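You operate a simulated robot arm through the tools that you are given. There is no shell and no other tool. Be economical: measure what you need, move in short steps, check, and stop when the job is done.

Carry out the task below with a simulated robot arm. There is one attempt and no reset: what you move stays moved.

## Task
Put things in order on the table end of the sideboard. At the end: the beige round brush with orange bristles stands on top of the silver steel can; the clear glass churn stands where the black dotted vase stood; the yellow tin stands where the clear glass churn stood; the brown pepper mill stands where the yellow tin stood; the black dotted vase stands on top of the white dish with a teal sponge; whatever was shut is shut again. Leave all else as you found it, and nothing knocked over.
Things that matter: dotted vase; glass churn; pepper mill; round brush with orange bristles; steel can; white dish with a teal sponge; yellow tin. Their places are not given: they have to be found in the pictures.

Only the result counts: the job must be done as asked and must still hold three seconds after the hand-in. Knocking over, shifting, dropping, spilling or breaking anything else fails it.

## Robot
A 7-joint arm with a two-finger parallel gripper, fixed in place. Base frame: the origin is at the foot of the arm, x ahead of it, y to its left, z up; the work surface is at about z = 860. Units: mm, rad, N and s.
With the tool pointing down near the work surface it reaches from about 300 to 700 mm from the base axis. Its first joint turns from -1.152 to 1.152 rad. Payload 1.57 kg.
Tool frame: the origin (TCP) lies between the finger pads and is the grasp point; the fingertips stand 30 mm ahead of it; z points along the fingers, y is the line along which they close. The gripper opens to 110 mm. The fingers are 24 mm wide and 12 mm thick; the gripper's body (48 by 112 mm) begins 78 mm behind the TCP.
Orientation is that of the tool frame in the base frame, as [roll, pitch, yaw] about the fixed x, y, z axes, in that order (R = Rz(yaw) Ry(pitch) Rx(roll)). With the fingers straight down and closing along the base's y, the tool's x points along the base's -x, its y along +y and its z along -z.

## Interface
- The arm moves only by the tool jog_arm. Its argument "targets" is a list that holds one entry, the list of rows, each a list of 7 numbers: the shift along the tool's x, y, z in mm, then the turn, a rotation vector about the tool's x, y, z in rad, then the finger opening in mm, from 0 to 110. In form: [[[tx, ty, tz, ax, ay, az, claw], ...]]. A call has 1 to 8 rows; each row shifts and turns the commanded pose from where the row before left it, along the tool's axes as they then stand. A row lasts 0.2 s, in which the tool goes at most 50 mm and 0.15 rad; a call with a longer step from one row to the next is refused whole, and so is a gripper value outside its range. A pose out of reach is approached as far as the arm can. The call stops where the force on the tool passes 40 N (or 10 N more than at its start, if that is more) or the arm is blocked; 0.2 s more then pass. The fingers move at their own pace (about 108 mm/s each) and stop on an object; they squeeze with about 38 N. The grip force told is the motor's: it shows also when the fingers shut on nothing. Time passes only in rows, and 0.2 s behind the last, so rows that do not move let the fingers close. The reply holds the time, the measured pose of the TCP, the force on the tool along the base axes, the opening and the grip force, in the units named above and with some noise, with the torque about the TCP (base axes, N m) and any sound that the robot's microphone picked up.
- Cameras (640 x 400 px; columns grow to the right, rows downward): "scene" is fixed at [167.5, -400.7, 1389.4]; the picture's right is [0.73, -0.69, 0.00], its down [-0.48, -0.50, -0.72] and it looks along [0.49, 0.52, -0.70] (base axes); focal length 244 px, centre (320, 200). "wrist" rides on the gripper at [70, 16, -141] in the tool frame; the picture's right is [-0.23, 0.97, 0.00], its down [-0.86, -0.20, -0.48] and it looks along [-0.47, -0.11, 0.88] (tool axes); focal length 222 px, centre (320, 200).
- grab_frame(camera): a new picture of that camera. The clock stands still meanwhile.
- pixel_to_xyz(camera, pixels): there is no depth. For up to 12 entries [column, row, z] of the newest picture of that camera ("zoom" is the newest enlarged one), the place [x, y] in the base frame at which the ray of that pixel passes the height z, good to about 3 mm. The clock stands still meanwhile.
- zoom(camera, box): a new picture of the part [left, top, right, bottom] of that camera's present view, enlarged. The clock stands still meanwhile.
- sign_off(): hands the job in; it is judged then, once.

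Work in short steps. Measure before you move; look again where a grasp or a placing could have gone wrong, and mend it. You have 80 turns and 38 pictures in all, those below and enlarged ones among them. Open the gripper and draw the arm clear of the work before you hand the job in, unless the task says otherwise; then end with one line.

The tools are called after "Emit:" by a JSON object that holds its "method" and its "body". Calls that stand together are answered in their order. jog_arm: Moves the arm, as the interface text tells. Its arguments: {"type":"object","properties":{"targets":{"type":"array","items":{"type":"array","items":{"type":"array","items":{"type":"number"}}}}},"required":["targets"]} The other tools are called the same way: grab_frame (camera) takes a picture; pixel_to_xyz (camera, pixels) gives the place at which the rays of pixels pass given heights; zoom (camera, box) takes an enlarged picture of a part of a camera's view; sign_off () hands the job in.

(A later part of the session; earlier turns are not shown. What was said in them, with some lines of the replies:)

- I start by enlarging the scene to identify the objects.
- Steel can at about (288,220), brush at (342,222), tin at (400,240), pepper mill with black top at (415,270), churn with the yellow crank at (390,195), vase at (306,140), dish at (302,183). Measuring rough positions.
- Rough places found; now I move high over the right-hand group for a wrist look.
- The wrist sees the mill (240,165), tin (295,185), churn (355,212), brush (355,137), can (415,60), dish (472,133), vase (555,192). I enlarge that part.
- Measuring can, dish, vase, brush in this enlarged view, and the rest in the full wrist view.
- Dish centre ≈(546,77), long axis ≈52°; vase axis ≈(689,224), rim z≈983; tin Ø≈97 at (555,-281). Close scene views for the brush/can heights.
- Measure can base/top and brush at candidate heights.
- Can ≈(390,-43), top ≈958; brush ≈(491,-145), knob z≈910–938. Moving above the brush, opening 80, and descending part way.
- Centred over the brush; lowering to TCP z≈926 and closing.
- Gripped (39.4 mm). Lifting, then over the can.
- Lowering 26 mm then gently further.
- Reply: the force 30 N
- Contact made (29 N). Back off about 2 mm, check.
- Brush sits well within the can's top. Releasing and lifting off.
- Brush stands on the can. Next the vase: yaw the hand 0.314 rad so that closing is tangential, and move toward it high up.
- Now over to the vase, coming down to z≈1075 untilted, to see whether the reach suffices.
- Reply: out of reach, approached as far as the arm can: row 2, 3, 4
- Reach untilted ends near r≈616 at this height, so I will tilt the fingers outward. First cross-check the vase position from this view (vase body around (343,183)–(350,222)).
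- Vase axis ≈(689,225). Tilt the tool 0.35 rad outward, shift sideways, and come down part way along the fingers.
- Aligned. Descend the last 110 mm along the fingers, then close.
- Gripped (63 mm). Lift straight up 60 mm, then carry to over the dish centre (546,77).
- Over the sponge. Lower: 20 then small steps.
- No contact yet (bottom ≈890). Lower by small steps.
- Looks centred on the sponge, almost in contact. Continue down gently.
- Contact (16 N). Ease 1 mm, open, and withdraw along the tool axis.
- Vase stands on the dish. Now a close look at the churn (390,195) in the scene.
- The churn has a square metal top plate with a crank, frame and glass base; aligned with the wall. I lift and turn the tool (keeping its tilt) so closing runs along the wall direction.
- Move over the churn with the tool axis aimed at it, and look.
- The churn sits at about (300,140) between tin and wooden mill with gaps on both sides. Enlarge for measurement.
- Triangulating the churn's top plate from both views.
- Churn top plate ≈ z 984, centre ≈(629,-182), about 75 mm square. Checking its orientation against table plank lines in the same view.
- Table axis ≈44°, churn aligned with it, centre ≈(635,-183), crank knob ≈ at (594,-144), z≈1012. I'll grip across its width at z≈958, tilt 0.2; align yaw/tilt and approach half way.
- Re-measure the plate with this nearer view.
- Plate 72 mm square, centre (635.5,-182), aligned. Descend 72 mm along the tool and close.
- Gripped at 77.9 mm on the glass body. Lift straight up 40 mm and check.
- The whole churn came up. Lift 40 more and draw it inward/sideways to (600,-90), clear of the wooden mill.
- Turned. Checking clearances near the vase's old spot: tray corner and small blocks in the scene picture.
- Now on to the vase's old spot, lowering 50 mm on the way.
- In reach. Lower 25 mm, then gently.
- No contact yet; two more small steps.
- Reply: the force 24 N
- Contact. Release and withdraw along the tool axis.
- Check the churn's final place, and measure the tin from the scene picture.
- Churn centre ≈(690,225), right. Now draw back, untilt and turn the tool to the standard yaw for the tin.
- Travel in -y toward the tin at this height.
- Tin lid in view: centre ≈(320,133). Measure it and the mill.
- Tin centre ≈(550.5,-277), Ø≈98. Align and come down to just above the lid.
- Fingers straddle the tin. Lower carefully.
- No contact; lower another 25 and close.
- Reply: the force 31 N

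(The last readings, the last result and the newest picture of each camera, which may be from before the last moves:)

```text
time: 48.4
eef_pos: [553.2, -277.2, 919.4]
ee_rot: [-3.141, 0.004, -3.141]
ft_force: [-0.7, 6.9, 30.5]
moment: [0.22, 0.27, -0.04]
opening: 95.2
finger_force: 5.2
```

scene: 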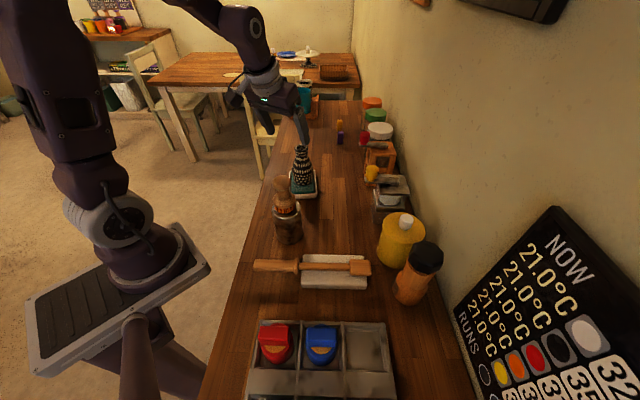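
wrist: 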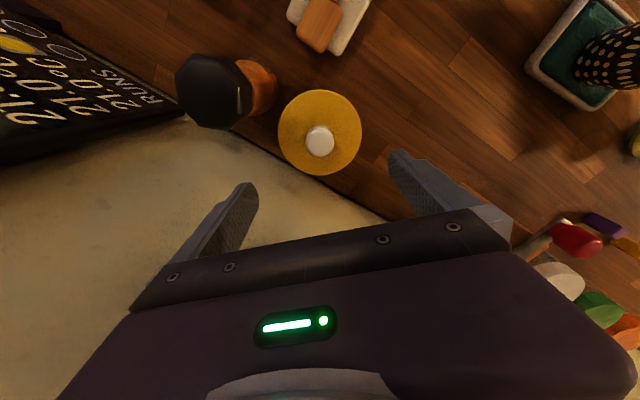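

Upward force of 30 N: the palm is probably on the knob. Open again and rise 6 mm.

Emit:
{"method": "jog_arm", "body": {"targets": [[[0, 0, 0, 0, 0, 0, 110], [0, 0, -7, 0, 0, 0, 110], [0, 0, 0, 0, 0, 0, 110]]]}}

Emit:
{"method": "zoom", "body": {"camera": "scene", "box": [350, 180, 470, 280]}}

```text
time: 49.2
eef_pos: [550.7, -276.7, 924.8]
ee_rot: [-3.141, -0.001, 3.139]
ft_force: [-0.1, 0.8, 0.6]
moment: [0.03, -0.02, 0.03]
opening: 109.9
finger_force: 0.0
```

```text
4.00 times, centred on (410, 230) of scene
```

zoom: 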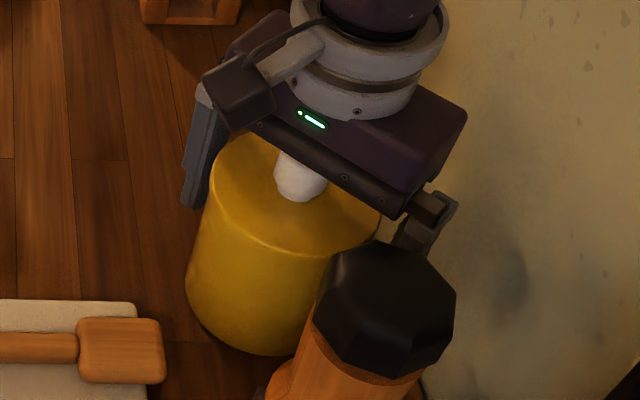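

Tin undisturbed; now close at this height.

Emit:
{"method": "jog_arm", "body": {"targets": [[[0, 0, 0, 0, 0, 0, 80], [0, 0, 0, 0, 0, 0, 80], [0, 0, 0, 0, 0, 0, 80], [0, 0, 0, 0, 0, 0, 80]]]}}

```text
time: 50.2
eef_pos: [551.9, -277.7, 924.4]
ee_rot: [-3.141, 0.001, 3.14]
ft_force: [0.4, 0.0, -3.6]
moment: [-0.01, -0.01, 0.0]
opening: 91.1
finger_force: 38.1
```

Gripped (91 mm). Lift 40 and carry to the churn's former centre (635.5,-182).

Emit:
{"method": "jog_arm", "body": {"targets": [[[0, 0, -15, 0, 0, 0, 80], [0, 0, -25, 0, 0, 0, 80], [-28.8, 31.8, 0, 0, 0, 0, 80], [-28.8, 31.8, 0, 0, 0, 0, 80], [-28.6, 31.9, 0, 0, 0, 0, 80], [0, 0, 0, 0, 0, 0, 80], [0, 0, 0, 0, 0, 0, 80]]]}}

Emit:
{"method": "zoom", "body": {"camera": "scene", "box": [330, 150, 490, 280]}}

```text
time: 51.8
eef_pos: [640.0, -181.6, 966.8]
ee_rot: [-3.14, 0.002, 3.141]
ft_force: [0.3, -1.5, -2.7]
moment: [-0.02, -0.03, 0.04]
opening: 90.7
finger_force: 38.0
```

```text
3.08 times, centred on (410, 215) of scene
```

zoom: 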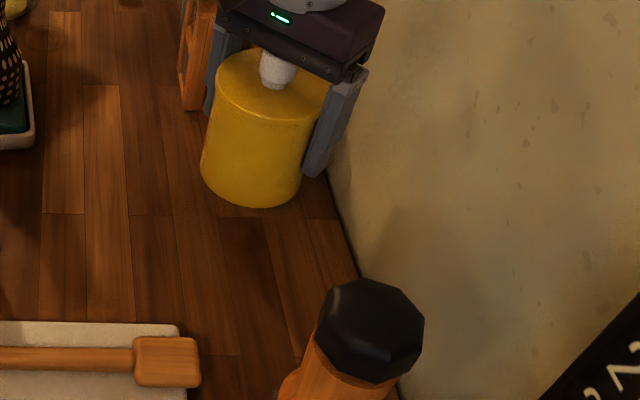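

Lower 37 mm, then slowly.

Emit:
{"method": "jog_arm", "body": {"targets": [[[1.5, 0, 17, 0, 0, 0, 80], [0, 0, 14, 0, 0, 0, 80], [0, 0, 6, 0, 0, 0, 80], [0, 0, 0, 0, 0, 0, 80]]]}}

```text
time: 52.8
eef_pos: [636.0, -184.8, 926.5]
ee_rot: [-3.14, 0.002, 3.141]
ft_force: [-0.6, 0.0, -3.2]
moment: [-0.02, -0.01, 0.03]
opening: 90.9
finger_force: 37.8
```

Emit:
{"method": "jog_arm", "body": {"targets": [[[0, 1, 1.5, 0, 0, 0, 80], [0, 0, 1.5, 0, 0, 0, 80], [0, 0, 0, 0, 0, 0, 80]]]}}

```text
time: 53.6
eef_pos: [637.0, -183.0, 925.7]
ee_rot: [-3.139, 0.002, 3.14]
ft_force: [-1.0, 0.7, -0.5]
moment: [-0.08, 0.06, 0.0]
opening: 91.1
finger_force: 38.1
```

Contact beginning. A last 0.7 mm, then release and rise straight up.

Emit:
{"method": "jog_arm", "body": {"targets": [[[0, 0, 0.7, 0, 0, 0, 80], [0, 0, 0, 0, 0, 0, 95], [0, 0, 0, 0, 0, 0, 110], [0, 0, 0, 0, 0, 0, 110], [0, 0, -20, 0, 0, 0, 110], [0, 0, -40, 0, 0, 0, 110], [0, 0, -45, 0, 0, 0, 110], [0, 0, 0, 0, 0, 0, 110]]]}}

Emit:
{"method": "grab_frame", "body": {"camera": "scene"}}

```text
time: 55.4
eef_pos: [638.6, -181.4, 1029.7]
ee_rot: [-3.14, 0.0, 3.14]
ft_force: [-0.2, -1.0, 0.3]
moment: [0.03, 0.01, 0.02]
opening: 110.0
finger_force: 0.0
```

```text
6 pictures are left
```

scene: 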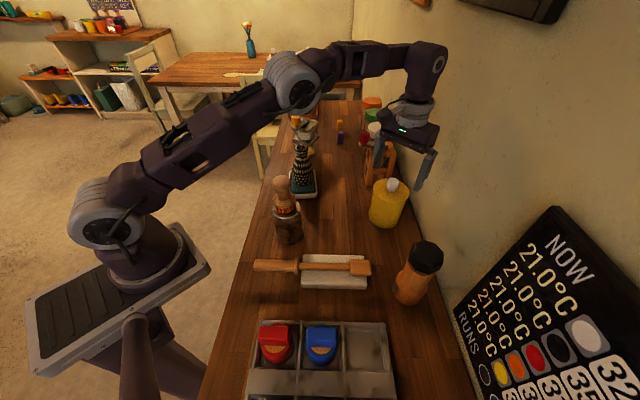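

Tin stands at the churn's place. Pull back/up and turn the tool so it closes along the wall direction for the pepper mill; also check the board near the mill.

Emit:
{"method": "jog_arm", "body": {"targets": [[[10, 0, -40, 0, 0, 0, 100], [45, -10, -15, 0, 0, 0, 100], [0, 0, 0, 0, 0, 0.135, 100], [0, 0, 0, 0, 0, 0.135, 100], [0, 0, 0, 0, 0, 0.135, 100], [0, 0, 0, 0, 0, 0.135, 100], [0, 0, 0, 0, 0, 0.135, 100], [0, 0, 0, 0, 0, 0.13, 100]]]}}

Emit:
{"method": "pixel_to_xyz", "body": {"camera": "scene", "pixels": [[428, 256, 1000], [407, 303, 860], [394, 293, 865], [422, 301, 865], [388, 228, 860], [387, 197, 960], [455, 290, 900], [455, 290, 1000]]}}

```text
time: 57.2
eef_pos: [580.5, -191.2, 1084.9]
ee_rot: [-3.141, 0.003, 2.333]
ft_force: [-0.1, 1.1, -0.1]
moment: [0.02, -0.03, 0.02]
opening: 100.1
finger_force: 0.0
```

```text
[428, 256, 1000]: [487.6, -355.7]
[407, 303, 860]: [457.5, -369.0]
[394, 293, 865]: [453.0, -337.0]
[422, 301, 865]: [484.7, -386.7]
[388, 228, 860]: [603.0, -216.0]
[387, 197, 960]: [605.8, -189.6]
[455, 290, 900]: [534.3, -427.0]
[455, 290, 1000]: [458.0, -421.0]
```

Move over the mill and look down.

Emit:
{"method": "jog_arm", "body": {"targets": [[[-12.4, -46, 0, 0, 0, 0, 100], [-12.4, -46, 0, 0, 0, 0, 100], [-12.4, -46, 0, 0, 0, 0, 100], [-12.4, -46, 0, 0, 0, 0, 100], [0, 0, 0, 0, 0, 0, 100]]]}}

Emit:
{"method": "grab_frame", "body": {"camera": "wrist"}}

```text
time: 58.4
eef_pos: [484.6, -353.5, 1082.3]
ee_rot: [3.141, 0.001, 2.336]
ft_force: [0.0, 0.3, 0.3]
moment: [0.01, 0.0, -0.01]
opening: 99.9
finger_force: 0.0
```

```text
5 pictures are left
```

wrist: 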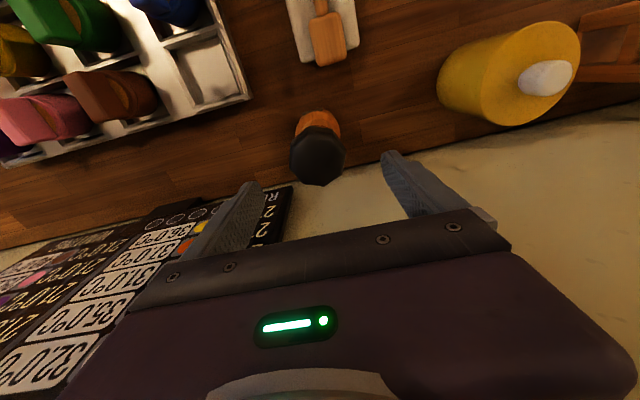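

Measure mill head and base in this view.

Emit:
{"method": "pixel_to_xyz", "body": {"camera": "wrist", "pixels": [[317, 156, 1000], [290, 158, 1000], [345, 154, 1000], [318, 184, 1000], [316, 130, 990], [318, 112, 870], [296, 125, 880], [341, 125, 880], [295, 135, 910], [340, 130, 910], [290, 190, 900]]}}

```text
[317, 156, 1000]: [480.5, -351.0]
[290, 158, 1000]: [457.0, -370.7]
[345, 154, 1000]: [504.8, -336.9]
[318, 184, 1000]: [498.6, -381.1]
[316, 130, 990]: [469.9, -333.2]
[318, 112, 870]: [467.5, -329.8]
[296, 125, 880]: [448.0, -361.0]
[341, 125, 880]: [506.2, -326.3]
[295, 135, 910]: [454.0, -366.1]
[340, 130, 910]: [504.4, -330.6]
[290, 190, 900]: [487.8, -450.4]
```

Mill axis ≈(483,-355), body ≈62 mm. Descend to z≈942 and close.

Emit:
{"method": "jog_arm", "body": {"targets": [[[0, -2, 45, 0, 0, 0, 100], [0, 0, 45, 0, 0, 0, 100], [0, 0, 30, 0, 0, 0, 100], [0, 0, 20, 0, 0, 0, 100], [0, 0, 0, 0, 0, 0, 100], [0, 0, 0, 0, 0, 0, 45], [0, 0, 0, 0, 0, 0, 45], [0, 0, 0, 0, 0, 0, 45]]]}}

```text
time: 60.2
eef_pos: [481.0, -354.9, 945.8]
ee_rot: [-3.14, 0.001, 2.336]
ft_force: [-0.8, -0.8, 0.3]
moment: [-0.06, 0.04, 0.02]
opening: 58.8
finger_force: 37.8
```

Gripped (58.8). Lift 40 and carry to the tin's former centre (549.5,-277).

Emit:
{"method": "jog_arm", "body": {"targets": [[[0, 0, -15, 0, 0, 0, 45], [0, 0, -25, 0, 0, 0, 45], [3.6, 34, 0, 0, 0, 0, 45], [3.6, 34, 0, 0, 0, 0, 45], [3.6, 33.9, 0, 0, 0, 0, 45], [0, 0, 0, 0, 0, 0, 45], [0, 0, 0, 0, 0, 0, 45]]]}}

Emit:
{"method": "zoom", "body": {"camera": "scene", "box": [330, 150, 490, 310]}}

```text
time: 61.8
eef_pos: [549.0, -279.6, 984.2]
ee_rot: [3.141, 0.003, 2.334]
ft_force: [-0.1, 1.2, -2.2]
moment: [-0.03, 0.02, 0.0]
opening: 58.6
finger_force: 38.1
```

```text
2.50 times, centred on (410, 230) of scene
```

zoom: 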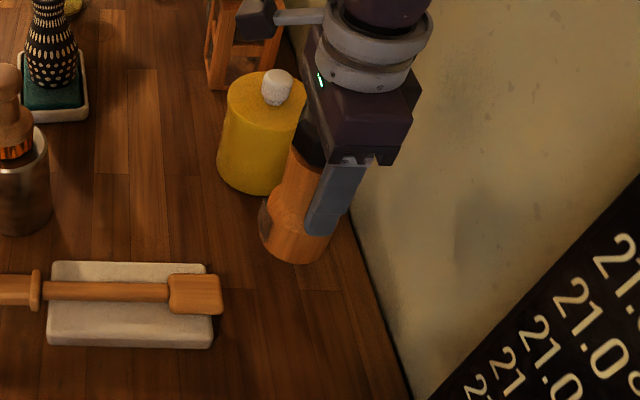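

Whole mill held. Lower 36 mm then slowly.

Emit:
{"method": "jog_arm", "body": {"targets": [[[0.5, 1, 18, 0, 0, 0, 45], [0, 0, 12, 0, 0, 0, 45], [0, 0, 6, 0, 0, 0, 45], [0, 0, 0, 0, 0, 0, 45]]]}}

Emit:
{"method": "jog_arm", "body": {"targets": [[[0, 0, 1.5, 0, 0, 0, 45], [0, 0, 1.5, 0, 0, 0, 45], [0, 0, 0, 0, 0, 0, 45]]]}}

```text
time: 62.8
eef_pos: [547.1, -277.9, 947.4]
ee_rot: [3.141, 0.002, 2.334]
ft_force: [-0.2, 0.1, -1.8]
moment: [-0.02, 0.01, -0.02]
opening: 58.5
finger_force: 38.5
```

```text
time: 63.6
eef_pos: [547.2, -278.2, 945.5]
ee_rot: [3.141, 0.004, 2.336]
ft_force: [1.0, 0.3, 10.1]
moment: [0.1, 0.36, 0.02]
opening: 58.5
finger_force: 37.6
```

Contact (10 N). Release and rise.

Emit:
{"method": "jog_arm", "body": {"targets": [[[0, 0, -0.3, 0, 0, 0, 62], [0, 0, 0, 0, 0, 0, 90], [0, 0, 0, 0, 0, 0, 96], [0, 0, -30, 0, 0, 0, 96], [0, 0, -45, 0, 0, 0, 96], [0, 0, -45, 0, 0, 0, 96], [30, 0, -35, 0, 0, 0, 96], [45, 0, 0, 0, 0, 0, 96]]]}}

Emit:
{"method": "jog_arm", "body": {"targets": [[[45, 0, -20, 0, 0, 0, 96], [45, 0, 0, 0, 0, 0, 96], [45, 0, 0, 0, 0, 0, 96], [0, 0, 0, 0, 0, 0, 96]]]}}

Emit:
{"method": "grab_frame", "body": {"camera": "scene"}}

```text
time: 65.4
eef_pos: [498.1, -222.6, 1103.8]
ee_rot: [-3.141, 0.003, 2.335]
ft_force: [0.5, -0.8, -0.2]
moment: [-0.01, -0.02, -0.03]
opening: 96.0
finger_force: 0.1
```

```text
time: 66.4
eef_pos: [400.5, -127.8, 1118.4]
ee_rot: [3.141, 0.002, 2.336]
ft_force: [0.1, -0.6, -0.3]
moment: [0.02, 0.01, 0.01]
opening: 95.8
finger_force: 0.1
```

```text
3 pictures are left
```

scene: 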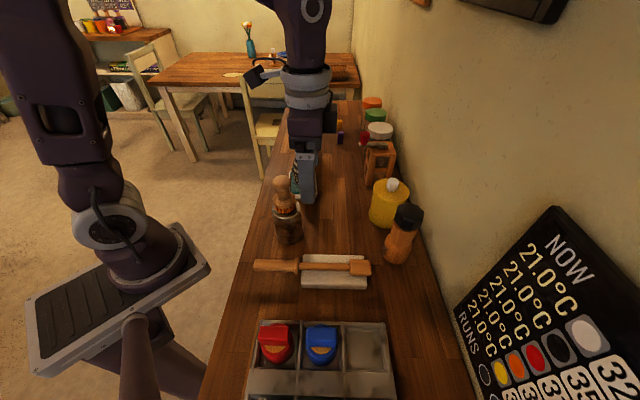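

All placed. Raise the arm clear and take a last look.

Emit:
{"method": "jog_arm", "body": {"targets": [[[0, 0, -45, 0, 0, 0, 96], [30, 0, -35, 0, 0, 0, 96], [0, 0, 0, 0, 0, 0, 96]]]}}

Emit:
{"method": "zoom", "body": {"camera": "scene", "box": [220, 80, 460, 290]}}

```text
time: 67.2
eef_pos: [378.8, -105.4, 1199.8]
ee_rot: [3.141, 0.001, 2.337]
ft_force: [-0.9, -0.5, -0.2]
moment: [-0.03, -0.05, 0.05]
opening: 95.9
finger_force: 0.1
```

```text
1.90 times, centred on (340, 185) of scene
```

zoom: 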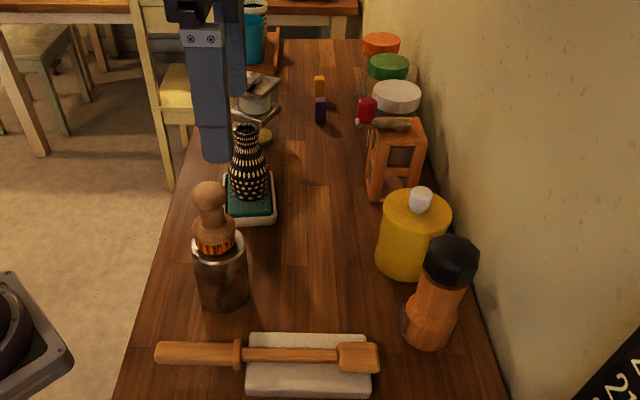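

Everything stands upright in its place and the arm is clear, so I'm handing in.

Emit:
{"method": "sign_off", "body": {}}

```text
The job is handed in.
```

The job is done and handed in: the brush is on the can, the vase is on the dish, and the churn, tin and pepper mill are in their new places. In the last picture everything stood upright, and nothing else looked moved.
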